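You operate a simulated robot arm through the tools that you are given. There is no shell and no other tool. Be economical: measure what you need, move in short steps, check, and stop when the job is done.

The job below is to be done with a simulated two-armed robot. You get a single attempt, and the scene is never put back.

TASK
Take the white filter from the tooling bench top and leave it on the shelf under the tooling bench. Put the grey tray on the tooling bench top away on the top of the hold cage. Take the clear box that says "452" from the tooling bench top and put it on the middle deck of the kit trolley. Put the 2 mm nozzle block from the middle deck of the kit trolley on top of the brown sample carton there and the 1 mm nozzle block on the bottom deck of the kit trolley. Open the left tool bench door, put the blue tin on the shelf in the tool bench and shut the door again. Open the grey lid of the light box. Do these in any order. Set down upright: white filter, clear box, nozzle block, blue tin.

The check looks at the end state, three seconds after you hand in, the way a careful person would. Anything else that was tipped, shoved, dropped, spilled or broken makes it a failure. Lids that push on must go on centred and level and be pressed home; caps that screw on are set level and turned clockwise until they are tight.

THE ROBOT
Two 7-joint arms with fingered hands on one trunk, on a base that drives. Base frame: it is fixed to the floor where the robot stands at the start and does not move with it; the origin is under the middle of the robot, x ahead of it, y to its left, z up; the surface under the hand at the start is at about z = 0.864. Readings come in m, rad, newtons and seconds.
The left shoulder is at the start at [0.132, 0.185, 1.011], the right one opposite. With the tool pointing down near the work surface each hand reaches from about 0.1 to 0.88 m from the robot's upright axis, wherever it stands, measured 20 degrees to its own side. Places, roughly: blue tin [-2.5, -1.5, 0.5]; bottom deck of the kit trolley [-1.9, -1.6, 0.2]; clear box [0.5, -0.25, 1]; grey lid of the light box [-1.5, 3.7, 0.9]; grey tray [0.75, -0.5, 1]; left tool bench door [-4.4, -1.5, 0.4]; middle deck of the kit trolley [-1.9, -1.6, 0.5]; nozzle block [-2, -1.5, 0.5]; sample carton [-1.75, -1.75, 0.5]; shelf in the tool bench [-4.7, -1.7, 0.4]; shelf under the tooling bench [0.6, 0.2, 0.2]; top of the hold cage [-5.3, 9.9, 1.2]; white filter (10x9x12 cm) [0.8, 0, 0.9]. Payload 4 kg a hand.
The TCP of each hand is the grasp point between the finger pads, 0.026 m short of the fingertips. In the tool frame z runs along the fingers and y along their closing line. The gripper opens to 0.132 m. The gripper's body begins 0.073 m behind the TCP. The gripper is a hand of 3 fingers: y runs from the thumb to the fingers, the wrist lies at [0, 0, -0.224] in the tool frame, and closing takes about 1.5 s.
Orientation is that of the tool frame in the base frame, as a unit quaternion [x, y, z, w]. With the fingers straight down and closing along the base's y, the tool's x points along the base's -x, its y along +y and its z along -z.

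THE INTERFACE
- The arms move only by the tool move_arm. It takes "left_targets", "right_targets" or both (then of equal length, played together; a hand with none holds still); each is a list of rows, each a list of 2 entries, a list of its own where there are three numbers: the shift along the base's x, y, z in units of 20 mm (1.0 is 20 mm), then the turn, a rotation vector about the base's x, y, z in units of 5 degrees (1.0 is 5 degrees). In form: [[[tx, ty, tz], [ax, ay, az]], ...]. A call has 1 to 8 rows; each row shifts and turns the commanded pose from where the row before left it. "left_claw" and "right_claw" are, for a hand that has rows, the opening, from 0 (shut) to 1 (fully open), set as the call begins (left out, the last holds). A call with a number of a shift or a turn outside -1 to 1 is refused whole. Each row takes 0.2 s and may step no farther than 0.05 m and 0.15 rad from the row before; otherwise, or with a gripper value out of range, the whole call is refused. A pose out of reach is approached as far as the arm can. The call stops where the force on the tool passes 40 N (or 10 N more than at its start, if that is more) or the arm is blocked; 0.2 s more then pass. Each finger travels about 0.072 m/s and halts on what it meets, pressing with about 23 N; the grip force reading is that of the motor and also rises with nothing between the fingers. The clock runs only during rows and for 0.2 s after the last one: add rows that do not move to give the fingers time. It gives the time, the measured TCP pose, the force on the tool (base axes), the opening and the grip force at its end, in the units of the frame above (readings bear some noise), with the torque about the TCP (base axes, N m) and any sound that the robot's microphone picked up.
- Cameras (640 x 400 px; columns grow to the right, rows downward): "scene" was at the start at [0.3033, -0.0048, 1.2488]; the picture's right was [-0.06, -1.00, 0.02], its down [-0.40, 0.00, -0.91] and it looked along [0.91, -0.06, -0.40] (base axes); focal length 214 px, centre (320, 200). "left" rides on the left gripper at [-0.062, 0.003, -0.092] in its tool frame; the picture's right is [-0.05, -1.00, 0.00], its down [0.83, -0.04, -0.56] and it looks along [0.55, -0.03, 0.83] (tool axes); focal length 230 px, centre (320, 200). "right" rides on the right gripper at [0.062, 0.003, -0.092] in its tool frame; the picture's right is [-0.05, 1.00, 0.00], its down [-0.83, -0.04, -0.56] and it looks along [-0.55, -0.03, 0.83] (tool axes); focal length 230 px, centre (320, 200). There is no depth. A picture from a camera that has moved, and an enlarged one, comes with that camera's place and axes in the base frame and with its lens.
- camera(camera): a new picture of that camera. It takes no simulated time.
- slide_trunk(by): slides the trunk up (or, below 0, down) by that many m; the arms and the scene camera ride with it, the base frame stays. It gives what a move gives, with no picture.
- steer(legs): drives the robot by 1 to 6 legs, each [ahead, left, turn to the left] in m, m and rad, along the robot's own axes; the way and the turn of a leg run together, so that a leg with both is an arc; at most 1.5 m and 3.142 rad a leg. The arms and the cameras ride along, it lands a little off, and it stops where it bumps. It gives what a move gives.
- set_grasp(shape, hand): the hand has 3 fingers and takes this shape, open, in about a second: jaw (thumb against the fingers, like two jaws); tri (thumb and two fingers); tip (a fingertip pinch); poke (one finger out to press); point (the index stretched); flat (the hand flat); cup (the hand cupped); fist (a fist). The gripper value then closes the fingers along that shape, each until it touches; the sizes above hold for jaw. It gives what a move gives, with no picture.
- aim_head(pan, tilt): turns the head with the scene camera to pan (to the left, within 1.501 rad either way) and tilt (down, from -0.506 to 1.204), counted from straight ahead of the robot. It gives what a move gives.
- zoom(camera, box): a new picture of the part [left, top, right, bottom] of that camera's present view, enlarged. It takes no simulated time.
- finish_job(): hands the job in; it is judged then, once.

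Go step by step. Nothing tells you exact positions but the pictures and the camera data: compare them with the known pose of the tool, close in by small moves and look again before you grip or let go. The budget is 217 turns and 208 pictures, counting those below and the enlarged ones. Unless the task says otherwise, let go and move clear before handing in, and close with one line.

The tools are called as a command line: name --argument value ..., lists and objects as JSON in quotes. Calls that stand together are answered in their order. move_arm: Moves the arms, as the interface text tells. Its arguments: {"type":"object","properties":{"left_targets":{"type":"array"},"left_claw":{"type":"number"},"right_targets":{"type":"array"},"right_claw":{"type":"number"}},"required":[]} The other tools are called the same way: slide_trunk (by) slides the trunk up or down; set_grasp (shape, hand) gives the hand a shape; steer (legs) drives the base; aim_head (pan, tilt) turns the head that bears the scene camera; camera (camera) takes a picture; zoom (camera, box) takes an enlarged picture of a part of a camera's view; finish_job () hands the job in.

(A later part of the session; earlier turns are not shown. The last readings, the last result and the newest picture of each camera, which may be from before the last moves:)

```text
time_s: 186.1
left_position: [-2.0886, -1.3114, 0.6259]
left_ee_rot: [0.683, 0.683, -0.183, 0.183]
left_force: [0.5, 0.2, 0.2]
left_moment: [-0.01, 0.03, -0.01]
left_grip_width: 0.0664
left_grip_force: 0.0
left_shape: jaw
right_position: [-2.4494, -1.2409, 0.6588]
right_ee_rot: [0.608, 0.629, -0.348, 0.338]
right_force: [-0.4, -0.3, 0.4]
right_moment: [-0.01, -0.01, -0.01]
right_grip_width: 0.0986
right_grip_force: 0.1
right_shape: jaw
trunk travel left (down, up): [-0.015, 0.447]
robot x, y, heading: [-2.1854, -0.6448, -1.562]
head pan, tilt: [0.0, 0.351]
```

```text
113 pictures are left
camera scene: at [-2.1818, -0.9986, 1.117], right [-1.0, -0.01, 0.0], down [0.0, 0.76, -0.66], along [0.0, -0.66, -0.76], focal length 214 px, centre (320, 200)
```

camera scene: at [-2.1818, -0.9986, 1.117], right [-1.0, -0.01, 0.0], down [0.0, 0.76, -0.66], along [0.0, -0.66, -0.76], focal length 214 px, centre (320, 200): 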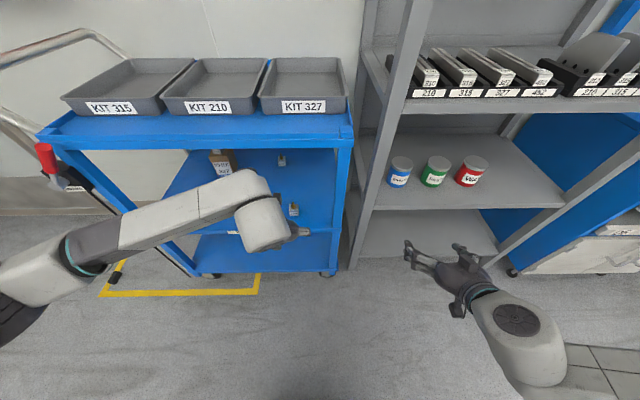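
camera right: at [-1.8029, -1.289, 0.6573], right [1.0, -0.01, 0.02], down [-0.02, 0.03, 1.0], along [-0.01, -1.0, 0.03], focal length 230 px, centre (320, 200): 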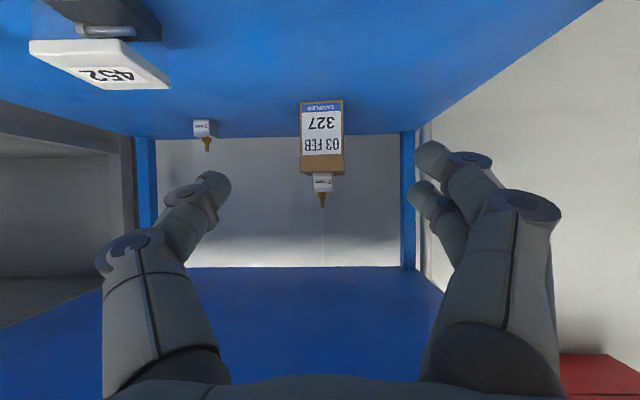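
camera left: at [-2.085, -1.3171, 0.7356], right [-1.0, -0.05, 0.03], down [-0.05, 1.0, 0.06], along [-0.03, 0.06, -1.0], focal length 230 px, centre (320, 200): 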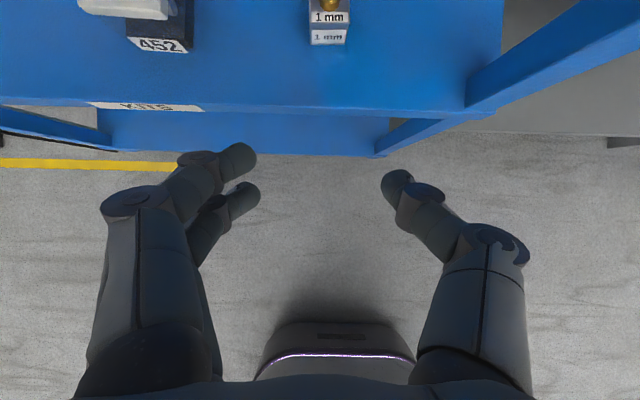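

The block centre is confirmed at [-2.091, -1.456]. I go in over it and down.

move_arm --left_targets '[[[-0.03, -1, -0.25], [0, 0, 0]], [[-0.03, -1, -0.25], [0, 0, 0]], [[-0.03, -1, -0.25], [0, 0, 0]], [[-0.03, -1, -0.25], [0, 0, 0]], [[-0.03, -1, -0.25], [0, 0, 0]], [[0, -0.72, -0.78], [0, 0, 0]], [[0, -0.72, -0.78], [0, 0, 0]], [[0, -0.72, -0.75], [0, 0, 0]]]'

camera --camera "left"

```text
time_s: 187.8
left_position: [-2.0941, -1.4532, 0.5527]
left_ee_rot: [0.683, 0.683, -0.182, 0.183]
left_force: [0.3, -0.1, -0.5]
left_moment: [0.03, -0.02, 0.0]
left_grip_width: 0.0667
left_grip_force: 0.0
left_shape: jaw
right_position: [-2.4498, -1.2397, 0.6597]
right_ee_rot: [0.608, 0.629, -0.348, 0.338]
right_force: [-0.2, -0.1, 0.6]
right_moment: [0.01, 0.01, 0.01]
right_grip_width: 0.0987
right_grip_force: 0.1
right_shape: jaw
trunk travel left (down, up): [-0.015, 0.447]
robot x, y, heading: [-2.1886, -0.6459, -1.573]
head pan, tilt: [0.0, 0.351]
```

```text
112 pictures are left
camera left: at [-2.0903, -1.4601, 0.6626], right [-1.0, -0.05, 0.03], down [-0.05, 1.0, 0.06], along [-0.03, 0.06, -1.0], focal length 230 px, centre (320, 200)
```

left: 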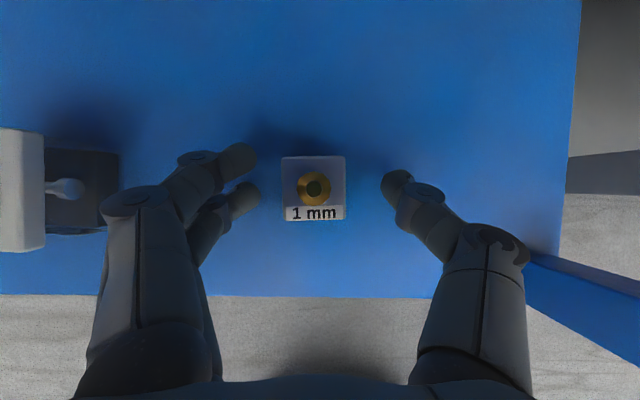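

Centred between the fingers. I close, lift, and back out.

move_arm --left_targets '[[[0, 0, 0], [0, 0, 0]], [[0, 0, 0], [0, 0, 0]], [[0, 0, 0], [0, 0, 0]], [[0, 0, 0], [0, 0, 0]], [[0, 0, 0], [0, 0, 0]]]' --left_claw 0

move_arm --left_targets '[[[0, 0.3, 0.9], [0, 0, 0]], [[0, 0.6, 0.7], [0, 0, 0]], [[0, 1, 0.3], [0, 0, 0]], [[0, 1, 0], [0, 0, 0]], [[0, 1, 0], [0, 0, 0]], [[0, 1, 0], [0, 0, 0]], [[0, 1, 0], [0, 0, 0]], [[0, 1, 0], [0, 0, 0]]]'

move_arm --left_targets '[[[0, 1, 0], [0, 0, 0]], [[0, 1, 0], [0, 0, 0]], [[0, 1, -0.5], [0, 0, 0]], [[0, 1, -1], [0, 0, 0]], [[0, 0, -1], [0, 0, 0]], [[0, 0, -1], [0, 0, 0]], [[0, 0, -1], [0, 0, 0]], [[0, 0, -1], [0, 0, 0]]]'

move_arm --left_targets '[[[0, 0, -1], [0, 0, 0]], [[0, 0, -1], [0, 0, 0]], [[0, 0, -1], [0, 0, 0]], [[0, 0, -1], [0, 0, 0]], [[0, 0, -1], [0, 0, 0]], [[0, 0, -1], [0, 0, 0]], [[0, 0, -1], [0, 0, 0]], [[0, 0, -1], [0, 0, 0]]]'

camera --camera "left"

camera --camera "scene"

```text
time_s: 189.1
left_position: [-2.0936, -1.452, 0.5529]
left_ee_rot: [0.683, 0.683, -0.183, 0.184]
left_force: [-0.1, 0.3, -1.3]
left_moment: [0.0, 0.05, -0.01]
left_grip_width: 0.0266
left_grip_force: 23.3
left_shape: jaw
right_position: [-2.4488, -1.2408, 0.6604]
right_ee_rot: [0.608, 0.629, -0.348, 0.338]
right_force: [0.1, -0.4, 0.0]
right_moment: [-0.03, 0.01, 0.0]
right_grip_width: 0.0986
right_grip_force: 0.1
right_shape: jaw
trunk travel left (down, up): [-0.015, 0.447]
robot x, y, heading: [-2.1862, -0.6469, -1.568]
head pan, tilt: [0.0, 0.351]
```

```text
time_s: 190.8
left_position: [-2.0916, -1.3158, 0.5916]
left_ee_rot: [0.681, 0.684, -0.182, 0.185]
left_force: [0.1, -0.2, -0.6]
left_moment: [0.02, -0.03, 0.0]
left_grip_width: 0.0265
left_grip_force: 23.3
left_shape: jaw
right_position: [-2.4489, -1.2396, 0.66]
right_ee_rot: [0.607, 0.629, -0.348, 0.338]
right_force: [0.9, -0.5, 0.3]
right_moment: [0.01, 0.0, 0.03]
right_grip_width: 0.0987
right_grip_force: 0.2
right_shape: jaw
trunk travel left (down, up): [-0.015, 0.447]
robot x, y, heading: [-2.1867, -0.6496, -1.566]
head pan, tilt: [0.0, 0.351]
```

```text
time_s: 192.7
left_position: [-2.0915, -1.2352, 0.4811]
left_ee_rot: [0.683, 0.683, -0.182, 0.183]
left_force: [0.3, -0.1, -1.4]
left_moment: [0.0, 0.03, 0.03]
left_grip_width: 0.0266
left_grip_force: 23.0
left_shape: jaw
right_position: [-2.4503, -1.2404, 0.6592]
right_ee_rot: [0.608, 0.629, -0.347, 0.338]
right_force: [0.5, 0.4, -0.3]
right_moment: [-0.01, 0.0, -0.01]
right_grip_width: 0.0986
right_grip_force: 0.1
right_shape: jaw
trunk travel left (down, up): [-0.015, 0.447]
robot x, y, heading: [-2.1866, -0.6433, -1.565]
head pan, tilt: [0.0, 0.351]
```

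```text
time_s: 194.4
left_position: [-2.0915, -1.2329, 0.321]
left_ee_rot: [0.682, 0.684, -0.183, 0.183]
left_force: [-0.1, 0.3, -2.1]
left_moment: [0.01, -0.01, 0.0]
left_grip_width: 0.0265
left_grip_force: 22.9
left_shape: jaw
right_position: [-2.4504, -1.2411, 0.6609]
right_ee_rot: [0.608, 0.629, -0.348, 0.337]
right_force: [0.3, 0.4, -0.2]
right_moment: [-0.01, 0.02, 0.02]
right_grip_width: 0.0986
right_grip_force: 0.1
right_shape: jaw
trunk travel left (down, up): [-0.015, 0.447]
robot x, y, heading: [-2.1838, -0.6445, -1.563]
head pan, tilt: [0.0, 0.351]
```

```text
111 pictures are left
camera left: at [-2.088, -1.2398, 0.4317], right [-1.0, -0.05, 0.03], down [-0.05, 1.0, 0.06], along [-0.03, 0.06, -1.0], focal length 230 px, centre (320, 200)
```

left: 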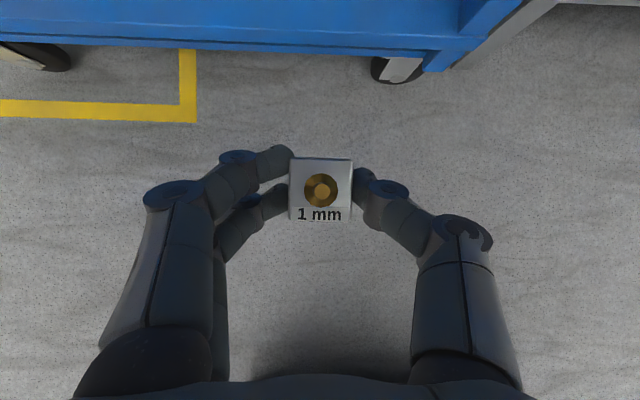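

```text
110 pictures are left
camera scene: at [-2.1818, -0.9987, 1.1169], right [-1.0, -0.01, 0.0], down [0.0, 0.76, -0.66], along [0.0, -0.66, -0.76], focal length 214 px, centre (320, 200)
```

scene: 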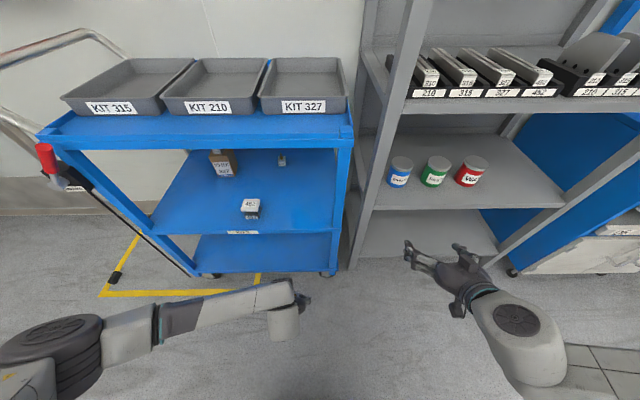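

The bottom deck is ahead at about z = 0.18. I lower a bit and bring the block in over the bottom deck.

move_arm --left_targets '[[[0.4, 0, -1], [0, 0, 0]], [[0.4, 0, -1], [0, 0, 0]], [[0.4, -1, 0], [0, 0, 0]], [[0.4, -1, 0], [0, 0, 0]], [[0, -1, 0], [0, 0, 0]], [[0, -1, 0], [0, 0, 0]], [[0, -1, 0], [0, 0, 0]], [[0, -1, 0], [0, 0, 0]]]'

move_arm --left_targets '[[[0, -1, 0], [0, 0, 0]], [[0, -1, 0], [0, 0, 0]], [[0, -1, 0], [0, 0, 0]], [[0, -1, 0], [0, 0, 0]], [[0, -1, 0], [0, 0, 0]], [[0, -1, 0], [0, 0, 0]]]'

camera --camera "left"

camera --camera "scene"

```text
time_s: 196.2
left_position: [-2.0587, -1.3548, 0.2826]
left_ee_rot: [0.683, 0.683, -0.183, 0.183]
left_force: [0.4, -0.6, -2.0]
left_moment: [-0.01, -0.03, -0.01]
left_grip_width: 0.0264
left_grip_force: 22.9
left_shape: jaw
right_position: [-2.45, -1.2404, 0.6603]
right_ee_rot: [0.607, 0.629, -0.348, 0.338]
right_force: [0.1, 0.4, -0.4]
right_moment: [0.0, -0.01, 0.01]
right_grip_width: 0.0985
right_grip_force: 0.1
right_shape: jaw
trunk travel left (down, up): [-0.015, 0.447]
robot x, y, heading: [-2.1838, -0.6436, -1.561]
head pan, tilt: [0.0, 0.351]
```

```text
time_s: 197.8
left_position: [-2.0782, -1.4349, 0.2677]
left_ee_rot: [0.691, 0.679, -0.181, 0.169]
left_force: [0.8, -2.2, 0.0]
left_moment: [0.19, 0.11, -0.07]
left_grip_width: 0.0267
left_grip_force: 23.3
left_shape: jaw
left hand out of reach, approached as far as the arm can: row 6
right_position: [-2.4489, -1.2405, 0.6559]
right_ee_rot: [0.608, 0.63, -0.347, 0.337]
right_force: [-0.7, -1.1, -0.7]
right_moment: [-0.05, -0.03, -0.02]
right_grip_width: 0.0989
right_grip_force: 0.2
right_shape: jaw
trunk travel left (down, up): [-0.015, 0.447]
robot x, y, heading: [-2.1874, -0.642, -1.567]
head pan, tilt: [0.0, 0.351]
stopped in row 6 (left hand): the arm was blocked; the commanded pose is now the measured one
```

```text
109 pictures are left
camera left: at [-2.0725, -1.4437, 0.3771], right [-1.0, -0.03, 0.04], down [-0.02, 1.0, 0.09], along [-0.04, 0.09, -1.0], focal length 230 px, centre (320, 200)
```

left: 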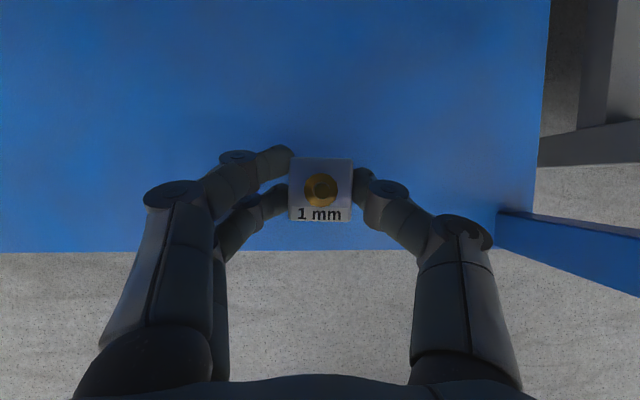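

```text
108 pictures are left
camera scene: at [-2.181, -0.9992, 1.1144], right [-1.0, -0.01, 0.0], down [-0.01, 0.76, -0.65], along [0.0, -0.65, -0.76], focal length 214 px, centre (320, 200)
```

scene: 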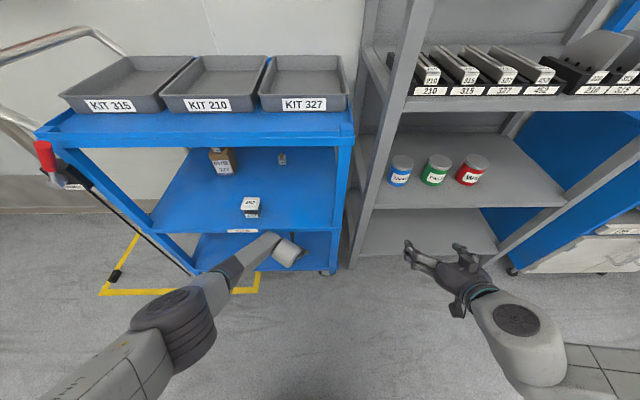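

The wrist lightly touched the middle deck's edge, but the block is already over the bottom deck. I back off 1.5 cm, restore the angle, and lower.

move_arm --left_targets '[[[0, 0.75, 0], [-0.27, -0.14, 0.24]], [[0, 0, -0.6], [0, 0, 0]], [[0, 0, -0.6], [0, 0, 0]], [[0, 0, -0.5], [0, 0, 0]], [[0, 0, -0.4], [0, 0, 0]], [[0, 0, -0.3], [0, 0, 0]], [[0, 0, -0.2], [0, 0, 0]], [[0, 0, -0.2], [0, 0, 0]]]'

camera --camera "left"

camera --camera "scene"

```text
time_s: 199.7
left_position: [-2.0814, -1.4153, 0.2421]
left_ee_rot: [0.682, 0.682, -0.187, 0.187]
left_force: [0.5, 0.0, -0.3]
left_moment: [0.04, -0.01, 0.03]
left_grip_width: 0.0268
left_grip_force: 23.4
left_shape: jaw
left hand out of reach, approached as far as the arm can: row 4, 5, 6, 7, 8
right_position: [-2.45, -1.2367, 0.6596]
right_ee_rot: [0.608, 0.629, -0.348, 0.338]
right_force: [-1.4, 0.1, 0.1]
right_moment: [0.0, 0.0, 0.01]
right_grip_width: 0.0987
right_grip_force: 0.0
right_shape: jaw
trunk travel left (down, up): [-0.015, 0.447]
robot x, y, heading: [-2.1869, -0.6426, -1.563]
head pan, tilt: [0.0, 0.351]
```

```text
107 pictures are left
camera left: at [-2.0781, -1.4213, 0.3523], right [-1.0, -0.05, 0.03], down [-0.04, 1.0, 0.06], along [-0.03, 0.05, -1.0], focal length 230 px, centre (320, 200)
```

left: 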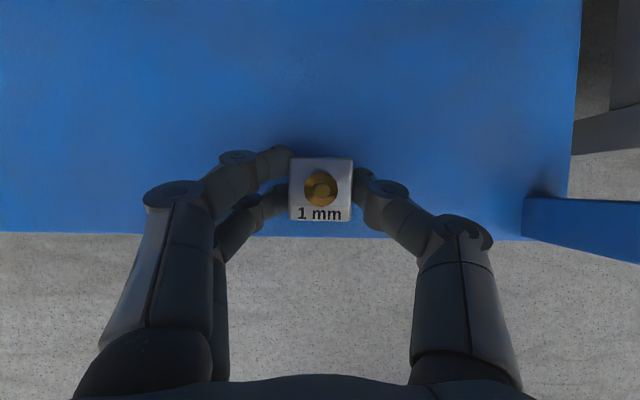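

```text
106 pictures are left
camera scene: at [-2.1825, -0.9959, 1.117], right [-1.0, -0.01, 0.0], down [0.0, 0.76, -0.66], along [0.0, -0.66, -0.76], focal length 214 px, centre (320, 200)
```

scene: 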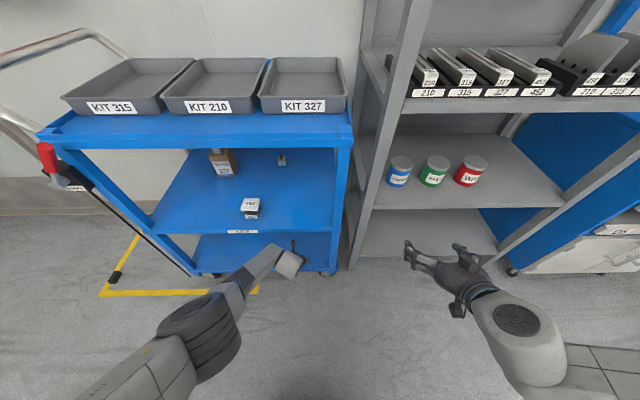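

Reach-limited at z = 0.24. I pull the hand back 12 cm, then drive the base 11 cm forward so the arm is less stretched, and lower again.

move_arm --left_targets '[[[0, 1, 0.1], [0, 0, 0]], [[0, 1, 0.1], [0, 0, 0]], [[0, 1, 0], [0, 0, 0]], [[0, 1, 0], [0, 0, 0]], [[0, 1, 0], [0, 0, 0]], [[0, 1, 0], [0, 0, 0]], [[0, 0.5, 0], [0, 0, 0]]]'

steer --legs '[[0.135, 0, 0]]'

move_arm --left_targets '[[[0, 0, -0.5], [0, 0, 0]], [[0, 0, -0.4], [0, 0, 0]], [[0, 0, -0.3], [0, 0, 0]], [[0, 0, -0.25], [0, 0, 0]], [[0, 0, -0.2], [0, 0, 0]], [[0, 0, -0.2], [0, 0, 0]]]'

camera --camera "left"

```text
time_s: 201.2
left_position: [-2.0811, -1.2841, 0.2457]
left_ee_rot: [0.681, 0.683, -0.187, 0.187]
left_force: [-0.1, 0.3, -1.1]
left_moment: [0.01, 0.01, 0.04]
left_grip_width: 0.0267
left_grip_force: 23.4
left_shape: jaw
right_position: [-2.4514, -1.2374, 0.6608]
right_ee_rot: [0.608, 0.629, -0.348, 0.338]
right_force: [-0.2, -0.2, -0.4]
right_moment: [-0.01, 0.0, 0.02]
right_grip_width: 0.0985
right_grip_force: 0.1
right_shape: jaw
trunk travel left (down, up): [-0.015, 0.447]
robot x, y, heading: [-2.1861, -0.6421, -1.567]
head pan, tilt: [0.0, 0.351]
```

```text
time_s: 202.6
left_position: [-2.0809, -1.4198, 0.2457]
left_ee_rot: [0.681, 0.684, -0.185, 0.187]
left_force: [-0.6, -0.5, -0.6]
left_moment: [0.05, -0.02, 0.01]
left_grip_width: 0.0265
left_grip_force: 23.6
left_shape: jaw
right_position: [-2.4485, -1.3742, 0.66]
right_ee_rot: [0.607, 0.629, -0.348, 0.339]
right_force: [-0.7, -0.2, 0.1]
right_moment: [0.0, -0.01, -0.02]
right_grip_width: 0.0986
right_grip_force: 0.0
right_shape: jaw
trunk travel left (down, up): [-0.015, 0.447]
robot x, y, heading: [-2.1845, -0.7809, -1.562]
head pan, tilt: [0.0, 0.351]
```

```text
time_s: 203.4
left_position: [-2.0828, -1.4244, 0.2308]
left_ee_rot: [0.68, 0.683, -0.191, 0.188]
left_force: [4.6, 8.9, 32.9]
left_moment: [-0.03, -0.37, 0.07]
left_grip_width: 0.03
left_grip_force: 23.1
left_shape: jaw
right_position: [-2.4484, -1.3723, 0.6619]
right_ee_rot: [0.606, 0.629, -0.348, 0.339]
right_force: [-0.3, -0.3, -0.2]
right_moment: [0.0, 0.0, -0.01]
right_grip_width: 0.0984
right_grip_force: 0.0
right_shape: jaw
trunk travel left (down, up): [-0.015, 0.447]
robot x, y, heading: [-2.1872, -0.7749, -1.559]
head pan, tilt: [0.0, 0.351]
stopped in row 4 (left hand): the force on the tool passed its limit at 45 N (the readings are from after the stop); the commanded pose is now the measured one
```

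```text
105 pictures are left
camera left: at [-2.0782, -1.4295, 0.3402], right [-1.0, -0.05, 0.03], down [-0.05, 1.0, 0.04], along [-0.03, 0.04, -1.0], focal length 230 px, centre (320, 200)
```

left: 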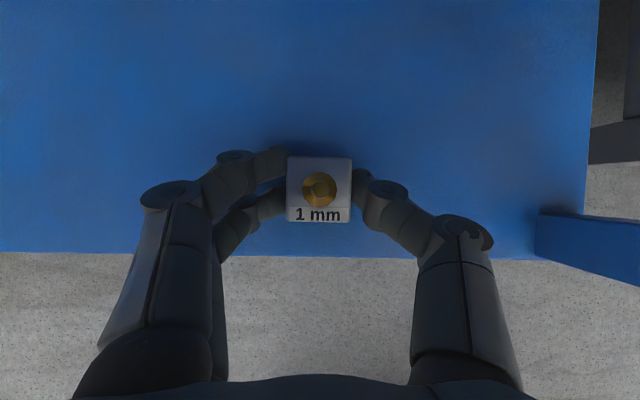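

The block is on the bottom deck, fully inside the edge. I relieve pressure and open.

move_arm --left_targets '[[[0, 0, 0.25], [0, 0, 0]], [[0, 0, 0.1], [0, 0, 0]]]'

move_arm --left_targets '[[[0, 0, 0], [0, 0, 0]], [[0, 0, 0], [0, 0, 0]], [[0, 0, 0], [0, 0, 0]], [[0, 0, 0], [0, 0, 0]], [[0, 0, 0], [0, 0, 0]]]' --left_claw 0.6

camera --camera "left"

```text
time_s: 204.0
left_position: [-2.0813, -1.422, 0.2311]
left_ee_rot: [0.681, 0.682, -0.188, 0.188]
left_force: [-1.0, -4.2, 11.1]
left_moment: [-0.12, -0.08, -0.04]
left_grip_width: 0.0287
left_grip_force: 23.3
left_shape: jaw
right_position: [-2.4483, -1.3739, 0.6608]
right_ee_rot: [0.607, 0.63, -0.347, 0.338]
right_force: [-0.1, 0.2, -0.3]
right_moment: [-0.01, 0.01, -0.02]
right_grip_width: 0.0986
right_grip_force: 0.1
right_shape: jaw
trunk travel left (down, up): [-0.015, 0.447]
robot x, y, heading: [-2.1822, -0.7758, -1.561]
head pan, tilt: [0.0, 0.351]
```

```text
time_s: 205.2
left_position: [-2.081, -1.4215, 0.2311]
left_ee_rot: [0.681, 0.683, -0.188, 0.187]
left_force: [-2.8, 0.2, 6.8]
left_moment: [0.02, -0.17, 0.04]
left_grip_width: 0.0757
left_grip_force: 0.1
left_shape: jaw
right_position: [-2.449, -1.3738, 0.6611]
right_ee_rot: [0.607, 0.629, -0.348, 0.339]
right_force: [0.2, 0.2, 0.1]
right_moment: [0.03, 0.01, -0.02]
right_grip_width: 0.0989
right_grip_force: 0.1
right_shape: jaw
trunk travel left (down, up): [-0.015, 0.447]
robot x, y, heading: [-2.1843, -0.7808, -1.557]
head pan, tilt: [0.0, 0.351]
```

```text
104 pictures are left
camera left: at [-2.0776, -1.4275, 0.3414], right [-1.0, -0.05, 0.03], down [-0.05, 1.0, 0.05], along [-0.03, 0.05, -1.0], focal length 230 px, centre (320, 200)
```

left: 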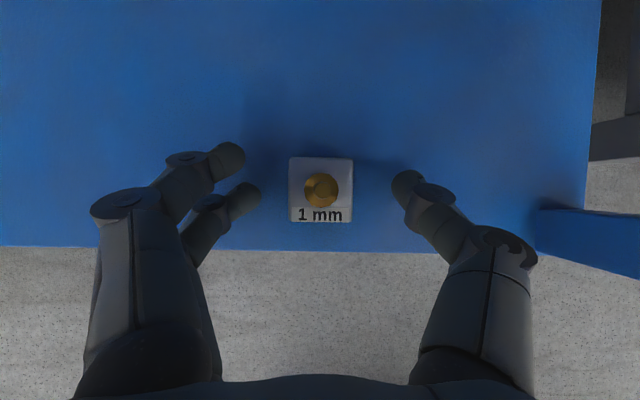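

The 1 mm block stands on the bottom deck. I withdraw the left hand, back off, and look at the tins on the rack.

move_arm --left_targets '[[[0, 0.5, 0.6], [0, 0, 0]], [[0, 0.6, 0.6], [0, 0, 0]], [[0, 0.8, 0.6], [0, 0, 0]], [[0, 1, 0.3], [0, 0, 0]], [[0, 1, 0], [0, 0, 0]], [[0, 1, 0], [0, 0, 0]], [[0, 1, 0], [0, 0, 0]], [[0, 0, 0], [0, 0, 0]]]'

steer --legs '[[-0.25, 0, 0]]'

camera --camera "scene"

zoom --camera "scene" --box '[340, 100, 520, 240]'

zoom --camera "scene" --box '[180, 130, 360, 270]'

```text
time_s: 207.0
left_position: [-2.0802, -1.303, 0.2752]
left_ee_rot: [0.681, 0.683, -0.188, 0.186]
left_force: [-0.1, -0.6, -0.5]
left_moment: [0.0, 0.01, 0.01]
left_grip_width: 0.0787
left_grip_force: 0.1
left_shape: jaw
right_position: [-2.4478, -1.3734, 0.6601]
right_ee_rot: [0.608, 0.628, -0.349, 0.338]
right_force: [0.0, -0.1, 0.0]
right_moment: [-0.03, 0.03, -0.02]
right_grip_width: 0.0989
right_grip_force: 0.0
right_shape: jaw
trunk travel left (down, up): [-0.015, 0.447]
robot x, y, heading: [-2.1852, -0.7738, -1.561]
head pan, tilt: [0.0, 0.351]
```

```text
time_s: 208.8
left_position: [-2.081, -1.0489, 0.2755]
left_ee_rot: [0.679, 0.685, -0.188, 0.187]
left_force: [0.4, -0.8, -0.6]
left_moment: [-0.02, -0.01, -0.02]
left_grip_width: 0.0788
left_grip_force: 0.1
left_shape: jaw
right_position: [-2.4484, -1.1214, 0.6612]
right_ee_rot: [0.605, 0.63, -0.347, 0.341]
right_force: [0.3, -0.3, 0.4]
right_moment: [0.0, 0.02, 0.0]
right_grip_width: 0.0989
right_grip_force: 0.0
right_shape: jaw
trunk travel left (down, up): [-0.015, 0.447]
robot x, y, heading: [-2.1863, -0.5264, -1.562]
head pan, tilt: [0.0, 0.351]
```

```text
103 pictures are left
camera scene: at [-2.1818, -0.8774, 1.1175], right [-1.0, -0.01, 0.0], down [-0.01, 0.75, -0.66], along [0.01, -0.66, -0.75], focal length 214 px, centre (320, 200)
```

scene: 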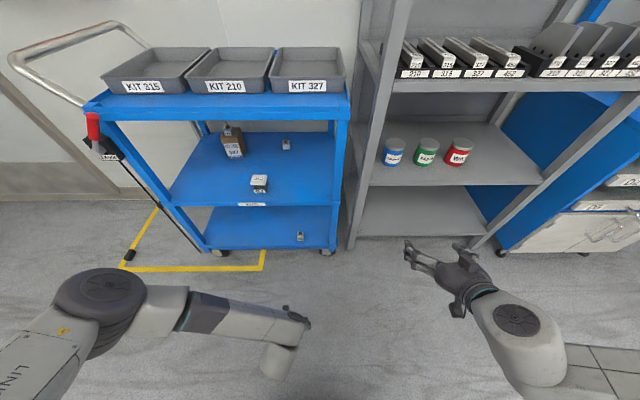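

```text
2.86 times, centred on (430, 170) of scene
camera zoom: at [-2.1818, -0.8774, 1.1175], right [-1.0, -0.01, 0.0], down [-0.01, 0.75, -0.66], along [0.01, -0.66, -0.75], focal length 613 px, centre (6, 286)
```

zoom: 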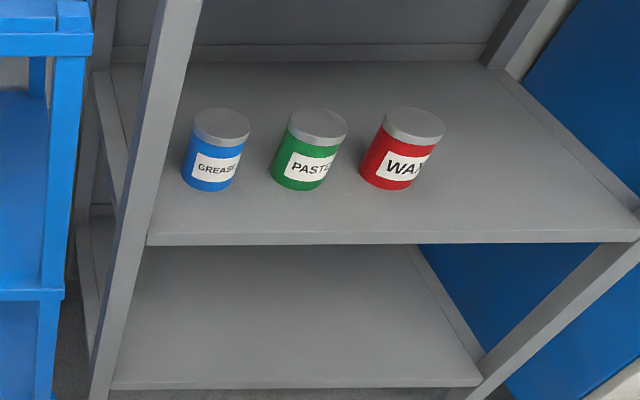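

```text
2.86 times, centred on (270, 200) of scene
camera zoom: at [-2.1818, -0.8774, 1.1175], right [-1.0, -0.01, 0.0], down [-0.01, 0.75, -0.66], along [0.01, -0.66, -0.75], focal length 613 px, centre (463, 200)
```

zoom: 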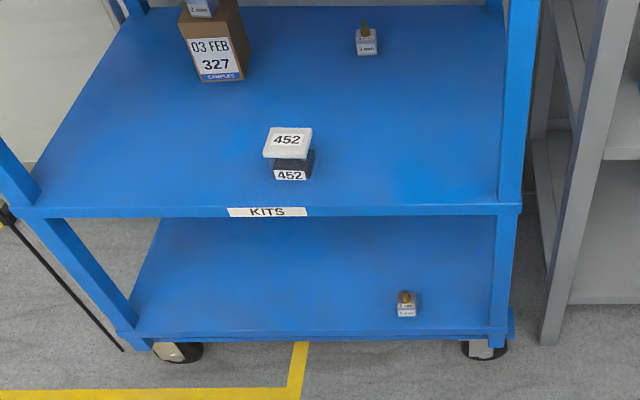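

All trolley items are in place. Next the blue tin ("GREASE") at about [-2.51, -1.73] on the rack shelf at z ≈ 0.45. I align the right hand with it.

move_arm --left_targets '[[[0, 1, 0.5], [0, 0, 0]], [[0, 1, 0.5], [0, 0, 0]], [[0, 1, 0.5], [0, 0, 0]], [[0, 0.5, 1], [0, 0, 0]], [[0, 0, 1], [0, 0, 0]], [[0, 0, 1], [0, 0, 0]], [[0, 0, 1], [0, 0, 0]], [[0, 0, 1], [0, 0, 0]]]' --right_targets '[[[0, 0, -1], [0, 0, 0]], [[0, 0, -1], [0, 0, 0]], [[0, 0, -1], [0, 0, 0]], [[0, 0, -1], [0, 0, 0]], [[0, 0, -1], [0, 0, 0]], [[0, 0, 0], [0, 0, 0]], [[0, 0, 0], [0, 0, 0]], [[0, 0, 0], [0, 0, 0]]]' --right_claw 1

steer --legs '[[0.16, -0.06, 0]]'

camera --camera "right"

camera --camera "scene"

```text
time_s: 210.7
left_position: [-2.0818, -0.978, 0.4053]
left_ee_rot: [0.679, 0.684, -0.188, 0.188]
left_force: [0.5, -0.5, 0.0]
left_moment: [-0.02, -0.03, -0.02]
left_grip_width: 0.0788
left_grip_force: 0.2
left_shape: jaw
right_position: [-2.4498, -1.1234, 0.5612]
right_ee_rot: [0.605, 0.631, -0.347, 0.339]
right_force: [-0.1, -0.4, -0.3]
right_moment: [0.01, -0.04, -0.02]
right_grip_width: 0.132
right_grip_force: 0.0
right_shape: jaw
trunk travel left (down, up): [-0.015, 0.447]
robot x, y, heading: [-2.1852, -0.5255, -1.56]
head pan, tilt: [0.0, 0.351]
```

```text
time_s: 212.1
left_position: [-2.1428, -1.138, 0.4036]
left_ee_rot: [0.679, 0.684, -0.187, 0.188]
left_force: [0.0, -0.6, 0.5]
left_moment: [0.01, -0.07, 0.04]
left_grip_width: 0.0786
left_grip_force: 0.0
left_shape: jaw
right_position: [-2.5102, -1.2816, 0.5613]
right_ee_rot: [0.606, 0.631, -0.346, 0.339]
right_force: [0.2, -0.6, -0.3]
right_moment: [0.0, 0.01, 0.03]
right_grip_width: 0.1318
right_grip_force: 0.1
right_shape: jaw
trunk travel left (down, up): [-0.015, 0.447]
robot x, y, heading: [-2.2455, -0.6821, -1.557]
head pan, tilt: [0.0, 0.351]
```

```text
100 pictures are left
camera right: at [-2.5098, -1.171, 0.5582], right [1.0, 0.0, 0.02], down [-0.02, 0.03, 1.0], along [0.0, -1.0, 0.03], focal length 230 px, centre (320, 200)
```

right: 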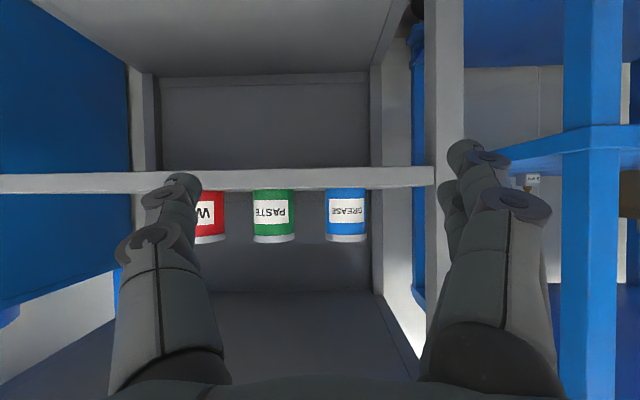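

```text
99 pictures are left
camera scene: at [-2.2417, -1.0387, 1.1166], right [-1.0, -0.01, 0.0], down [-0.01, 0.76, -0.66], along [0.01, -0.65, -0.76], focal length 214 px, centre (320, 200)
```

scene: 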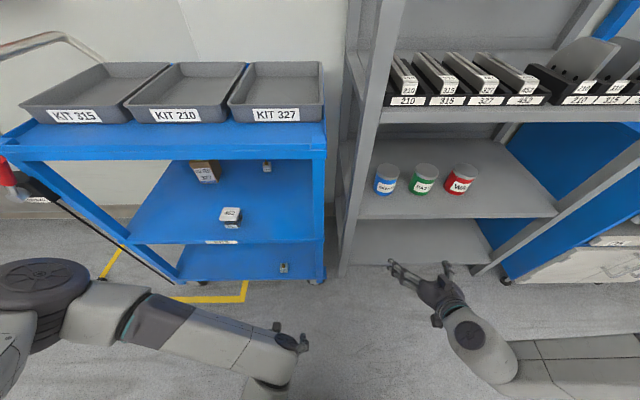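

From the level view the shelf is actually at z ≈ 0.553 and the blue tin at [-2.462, -1.593], about 7 cm wide. I move over in line with it and check.

move_arm --right_targets '[[[0.3, -0.8, 0.24], [0, 0, 0]], [[0.3, -0.8, 0.24], [0, 0, 0]], [[0.3, -0.8, 0.24], [0, 0, 0]], [[0.3, -0.8, 0.24], [0, 0, 0]], [[0.3, -0.8, 0.24], [0, 0, 0]], [[0.3, -0.8, 0.24], [0, 0, 0]], [[0.3, -0.8, 0.24], [0, 0, 0]], [[0.3, -0.8, 0.24], [0, 0, 0]]]' --right_claw 0.8

camera --camera "right"

```text
time_s: 213.9
left_position: [-2.1434, -1.1365, 0.4037]
left_ee_rot: [0.679, 0.684, -0.188, 0.188]
left_force: [0.6, 0.0, 0.8]
left_moment: [0.02, 0.01, 0.0]
left_grip_width: 0.0789
left_grip_force: 0.1
left_shape: jaw
right_position: [-2.4608, -1.4096, 0.6008]
right_ee_rot: [0.605, 0.63, -0.347, 0.34]
right_force: [-0.3, 0.2, 0.3]
right_moment: [-0.01, 0.01, -0.01]
right_grip_width: 0.1055
right_grip_force: 0.1
right_shape: jaw
trunk travel left (down, up): [-0.015, 0.447]
robot x, y, heading: [-2.2465, -0.6864, -1.556]
head pan, tilt: [0.0, 0.351]
```

```text
98 pictures are left
camera right: at [-2.4608, -1.2987, 0.5983], right [1.0, 0.0, 0.02], down [-0.02, 0.03, 1.0], along [0.0, -1.0, 0.03], focal length 230 px, centre (320, 200)
```

right: 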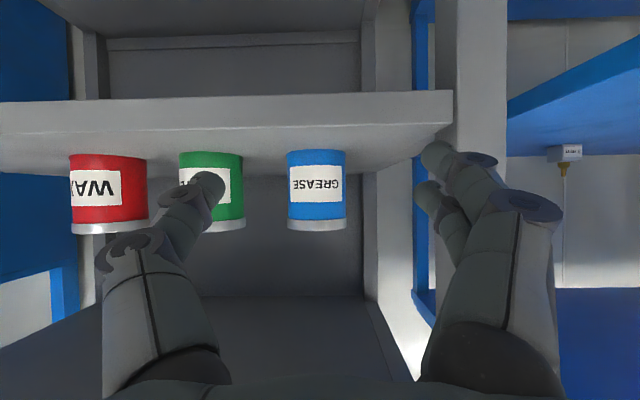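

Lined up. I move in toward the tin.

move_arm --right_targets '[[[0, -1, 0], [0, 0, 0]], [[0, -1, 0], [0, 0, 0]], [[0, -1, 0], [0, 0, 0]], [[0, -1, 0], [0, 0, 0]], [[0, -1, 0], [0, 0, 0]], [[0, -1, 0], [0, 0, 0]], [[0, -1, 0], [0, 0, 0]], [[0, -1, 0], [0, 0, 0]]]'

camera --camera "right"

camera --camera "scene"

```text
time_s: 215.7
left_position: [-2.1425, -1.1383, 0.4048]
left_ee_rot: [0.679, 0.684, -0.187, 0.188]
left_force: [0.4, 0.3, -0.1]
left_moment: [-0.03, -0.01, -0.07]
left_grip_width: 0.0789
left_grip_force: 0.1
left_shape: jaw
right_position: [-2.4628, -1.5674, 0.5991]
right_ee_rot: [0.606, 0.631, -0.347, 0.339]
right_force: [0.7, 0.3, 0.6]
right_moment: [-0.01, 0.02, 0.02]
right_grip_width: 0.106
right_grip_force: 0.1
right_shape: jaw
trunk travel left (down, up): [-0.015, 0.447]
robot x, y, heading: [-2.247, -0.6839, -1.566]
head pan, tilt: [0.0, 0.351]
```

```text
97 pictures are left
camera right: at [-2.4622, -1.4564, 0.5956], right [1.0, 0.0, 0.02], down [-0.02, 0.03, 1.0], along [0.0, -1.0, 0.03], focal length 230 px, centre (320, 200)
```

right: 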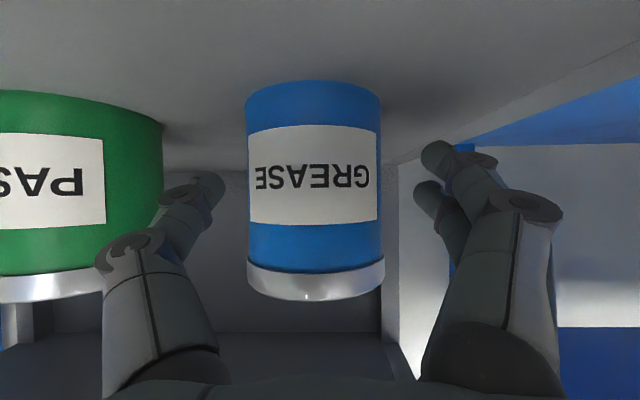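

```text
96 pictures are left
camera scene: at [-2.2414, -1.038, 1.1168], right [-1.0, -0.01, 0.0], down [-0.01, 0.76, -0.66], along [0.01, -0.66, -0.76], focal length 214 px, centre (320, 200)
```

scene: 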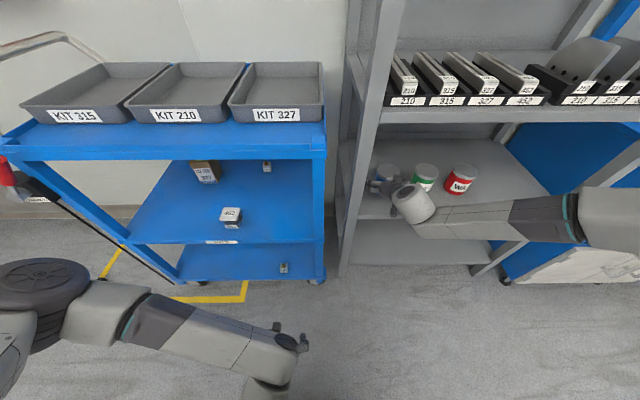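

Good clearance to the green tin. I advance 3 cm and close.

move_arm --right_targets '[[[0, -0.8, 0], [0, 0, 0]], [[0, -0.8, 0], [0, 0, 0]], [[0, 0, 0], [0, 0, 0]]]'

move_arm --right_targets '[[[0, 0, 0], [0, 0, 0]], [[0, 0, 0], [0, 0, 0]], [[0, 0, 0], [0, 0, 0]], [[0, 0, 0], [0, 0, 0]], [[0, 0, 0], [0, 0, 0]]]' --right_claw 0

move_arm --right_targets '[[[0, 0, 0.5], [0, 0, 0]], [[0, 0, 0.7], [0, 0, 0]], [[0, 0.5, 0], [0, 0, 0]], [[0, 1, 0], [0, 0, 0]], [[0, 1, 0], [0, 0, 0]], [[0, 1, 0], [0, 0, 0]], [[0, 1, 0], [0, 0, 0]], [[0, 1, 0], [0, 0, 0]]]'

camera --camera "right"

```text
time_s: 216.5
left_position: [-2.1425, -1.1375, 0.4045]
left_ee_rot: [0.68, 0.684, -0.188, 0.187]
left_force: [-0.2, 0.5, -0.1]
left_moment: [0.0, 0.02, -0.03]
left_grip_width: 0.0788
left_grip_force: 0.2
left_shape: jaw
right_position: [-2.4636, -1.6007, 0.5996]
right_ee_rot: [0.606, 0.631, -0.346, 0.339]
right_force: [1.0, 0.5, 0.3]
right_moment: [0.03, 0.0, -0.02]
right_grip_width: 0.1059
right_grip_force: 0.0
right_shape: jaw
trunk travel left (down, up): [-0.015, 0.447]
robot x, y, heading: [-2.248, -0.6829, -1.566]
head pan, tilt: [0.0, 0.351]
```

```text
time_s: 217.7
left_position: [-2.1422, -1.1374, 0.404]
left_ee_rot: [0.68, 0.684, -0.189, 0.187]
left_force: [0.0, 0.3, 0.4]
left_moment: [0.0, 0.01, 0.0]
left_grip_width: 0.0788
left_grip_force: 0.0
left_shape: jaw
right_position: [-2.4628, -1.6007, 0.6003]
right_ee_rot: [0.607, 0.63, -0.348, 0.338]
right_force: [-1.7, -1.1, 0.5]
right_moment: [-0.01, -0.08, -0.02]
right_grip_width: 0.0461
right_grip_force: 23.2
right_shape: jaw
trunk travel left (down, up): [-0.015, 0.447]
robot x, y, heading: [-2.2449, -0.6798, -1.561]
head pan, tilt: [0.0, 0.351]
```

```text
time_s: 219.5
left_position: [-2.1414, -1.1372, 0.4041]
left_ee_rot: [0.68, 0.683, -0.189, 0.186]
left_force: [0.2, -1.0, 0.1]
left_moment: [0.01, -0.02, 0.0]
left_grip_width: 0.0787
left_grip_force: 0.1
left_shape: jaw
right_position: [-2.4634, -1.4911, 0.6244]
right_ee_rot: [0.605, 0.631, -0.346, 0.34]
right_force: [-0.2, 0.1, -3.8]
right_moment: [-0.08, -0.02, 0.05]
right_grip_width: 0.0459
right_grip_force: 23.3
right_shape: jaw
trunk travel left (down, up): [-0.015, 0.447]
robot x, y, heading: [-2.2431, -0.6822, -1.558]
head pan, tilt: [0.0, 0.351]
```

```text
95 pictures are left
camera right: at [-2.4626, -1.3799, 0.6215], right [1.0, 0.0, 0.02], down [-0.02, 0.03, 1.0], along [0.0, -1.0, 0.03], focal length 230 px, centre (320, 200)
```

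right: 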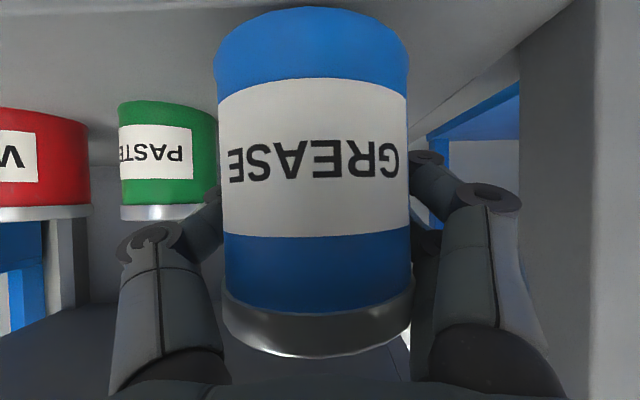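

The blue tin is held. I bring it out, back away, and drive right along the wall to look at the tool bench.

move_arm --right_targets '[[[0, 1, 0], [0, 0, 0]], [[0, 1, 0], [0, 0, 0]], [[0, 1, 0], [0, 0, 0]], [[0, 1, 0], [0, 0, 0]], [[0, 1, 0], [0, 0, 0]], [[0, 1, 0], [0, 0, 0]], [[0, 1, 0], [0, 0, 0]], [[0, 1, 0], [0, 0, 0]]]'

steer --legs '[[-0.4, 0, 0], [0, -1.2, 0]]'

aim_head --pan -0.5 --tilt 0.2

camera --camera "scene"

```text
time_s: 221.3
left_position: [-2.1424, -1.1374, 0.4054]
left_ee_rot: [0.679, 0.684, -0.188, 0.187]
left_force: [0.1, -0.2, 0.0]
left_moment: [-0.01, 0.0, 0.02]
left_grip_width: 0.0786
left_grip_force: 0.2
left_shape: jaw
right_position: [-2.4622, -1.3326, 0.6243]
right_ee_rot: [0.606, 0.63, -0.348, 0.339]
right_force: [0.3, -0.2, -4.0]
right_moment: [-0.08, -0.05, -0.01]
right_grip_width: 0.0459
right_grip_force: 22.2
right_shape: jaw
trunk travel left (down, up): [-0.015, 0.447]
robot x, y, heading: [-2.2449, -0.687, -1.561]
head pan, tilt: [0.0, 0.351]
```

```text
time_s: 229.4
left_position: [-3.3353, -0.7593, 0.4047]
left_ee_rot: [0.676, 0.688, -0.186, 0.187]
left_force: [0.1, -0.3, -0.2]
left_moment: [0.01, 0.0, 0.02]
left_grip_width: 0.0788
left_grip_force: 0.2
left_shape: jaw
right_position: [-3.6533, -0.9585, 0.6234]
right_ee_rot: [0.602, 0.634, -0.344, 0.342]
right_force: [-0.8, -0.7, -3.1]
right_moment: [-0.05, -0.02, 0.02]
right_grip_width: 0.0455
right_grip_force: 23.1
right_shape: jaw
trunk travel left (down, up): [-0.015, 0.447]
robot x, y, heading: [-3.4429, -0.308, -1.548]
head pan, tilt: [0.0, 0.351]
```

```text
time_s: 230.4
left_position: [-3.3349, -0.7586, 0.4044]
left_ee_rot: [0.676, 0.688, -0.187, 0.188]
left_force: [0.1, -0.1, -0.4]
left_moment: [-0.02, 0.02, -0.02]
left_grip_width: 0.0788
left_grip_force: 0.0
left_shape: jaw
right_position: [-3.6531, -0.9581, 0.6238]
right_ee_rot: [0.603, 0.634, -0.345, 0.341]
right_force: [0.3, -0.4, -4.2]
right_moment: [-0.06, -0.03, -0.01]
right_grip_width: 0.0456
right_grip_force: 22.7
right_shape: jaw
trunk travel left (down, up): [-0.015, 0.447]
robot x, y, heading: [-3.4432, -0.3067, -1.549]
head pan, tilt: [-0.499, 0.201]
```

```text
94 pictures are left
camera scene: at [-3.4797, -0.6593, 1.1346], right [-0.89, 0.4, 0.23], down [0.08, 0.63, -0.77], along [-0.45, -0.67, -0.59], focal length 214 px, centre (320, 200)
```

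scene: 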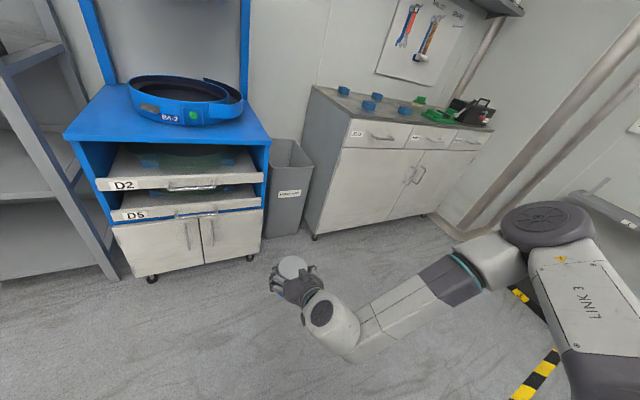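

The tool bench is the grey unit with three drawers and two wide doors; the left door's bar handle is near [-4.68, -1.5, 0.53]. I drive in front of it at a safe distance and prepare the left hand.

steer --legs '[[0.05, -1.15, -0.022]]'

move_arm --left_targets '[[[0, -1, 0.5], [-1, 0, 0]], [[0, -1, 0.5], [-1, 0, 0]], [[0, -1, 0.5], [-1, 0, 0]], [[0, -1, 0.5], [-1, 0, 0]], [[0, -1, 0.5], [-1, 0, 0]], [[0, -1, 0.5], [-1, 0, 0]], [[0, -1, 0.5], [-1, 0, 0]], [[0, -1, 0.5], [-1, 0, 0]]]'

aim_head --pan 0 --tilt 0.2

camera --camera "scene"

camera --camera "left"

```text
time_s: 236.2
left_position: [-4.4744, -0.8308, 0.406]
left_ee_rot: [0.68, 0.684, -0.187, 0.188]
left_force: [-0.4, -0.7, -0.6]
left_moment: [0.0, -0.02, 0.02]
left_grip_width: 0.0788
left_grip_force: 0.0
left_shape: jaw
right_position: [-4.7942, -1.0253, 0.623]
right_ee_rot: [0.606, 0.63, -0.347, 0.339]
right_force: [0.4, 0.2, -5.0]
right_moment: [-0.06, -0.03, 0.01]
right_grip_width: 0.0459
right_grip_force: 23.4
right_shape: jaw
trunk travel left (down, up): [-0.015, 0.447]
robot x, y, heading: [-4.5813, -0.376, -1.564]
head pan, tilt: [-0.499, 0.201]
```

```text
time_s: 238.0
left_position: [-4.5016, -0.9887, 0.5035]
left_ee_rot: [0.575, 0.58, -0.408, 0.409]
left_force: [0.0, -1.2, 0.3]
left_moment: [0.02, 0.0, -0.04]
left_grip_width: 0.0787
left_grip_force: 0.1
left_shape: jaw
left hand out of reach, approached as far as the arm can: row 7, 8
right_position: [-4.7952, -1.0247, 0.6231]
right_ee_rot: [0.606, 0.63, -0.348, 0.339]
right_force: [-0.8, -0.5, -3.2]
right_moment: [-0.05, 0.0, 0.02]
right_grip_width: 0.046
right_grip_force: 23.0
right_shape: jaw
trunk travel left (down, up): [-0.015, 0.447]
robot x, y, heading: [-4.5783, -0.3784, -1.563]
head pan, tilt: [-0.499, 0.201]
```

```text
time_s: 238.9
left_position: [-4.5017, -0.9876, 0.5027]
left_ee_rot: [0.575, 0.581, -0.407, 0.408]
left_force: [-0.4, -0.1, -0.4]
left_moment: [0.01, 0.01, 0.01]
left_grip_width: 0.0789
left_grip_force: 0.1
left_shape: jaw
right_position: [-4.7947, -1.0243, 0.6235]
right_ee_rot: [0.606, 0.631, -0.347, 0.338]
right_force: [-0.3, -0.3, -4.2]
right_moment: [-0.08, 0.01, -0.01]
right_grip_width: 0.0457
right_grip_force: 22.7
right_shape: jaw
trunk travel left (down, up): [-0.015, 0.447]
robot x, y, heading: [-4.579, -0.3739, -1.562]
head pan, tilt: [0.0, 0.201]
```

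```text
93 pictures are left
camera scene: at [-4.574, -0.7368, 1.1292], right [-1.0, -0.01, 0.0], down [-0.01, 0.65, -0.76], along [0.01, -0.76, -0.65], focal length 214 px, centre (320, 200)
```

scene: 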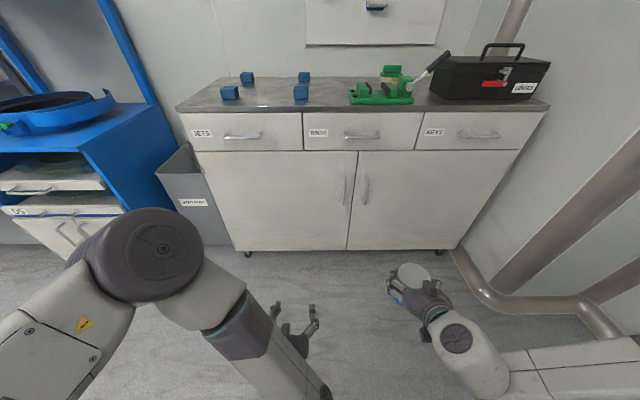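

```text
92 pictures are left
camera left: at [-4.4974, -0.9219, 0.5908], right [-1.0, -0.03, 0.05], down [-0.05, 0.8, -0.6], along [-0.03, -0.6, -0.8], focal length 230 px, centre (320, 200)
```

left: 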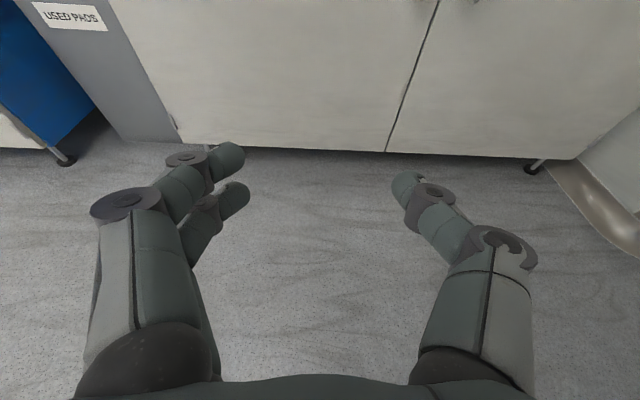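

I zoom on the door handles for their shape and position.

zoom --camera "scene" --box '[290, 130, 420, 260]'

```text
3.08 times, centred on (355, 195) of scene
camera zoom: at [-4.574, -0.7368, 1.1292], right [-1.0, -0.01, 0.0], down [-0.01, 0.65, -0.76], along [0.01, -0.76, -0.65], focal length 660 px, centre (212, 215)
```

zoom: 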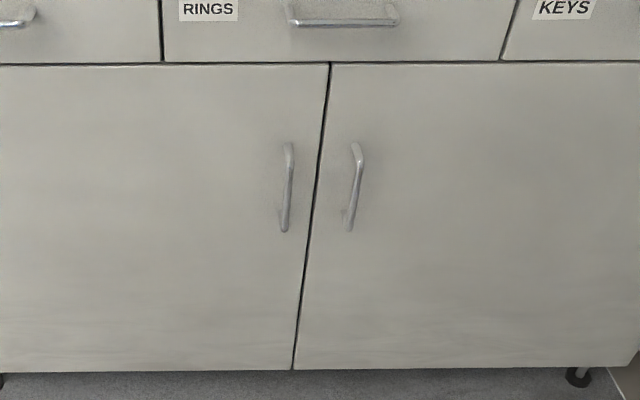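

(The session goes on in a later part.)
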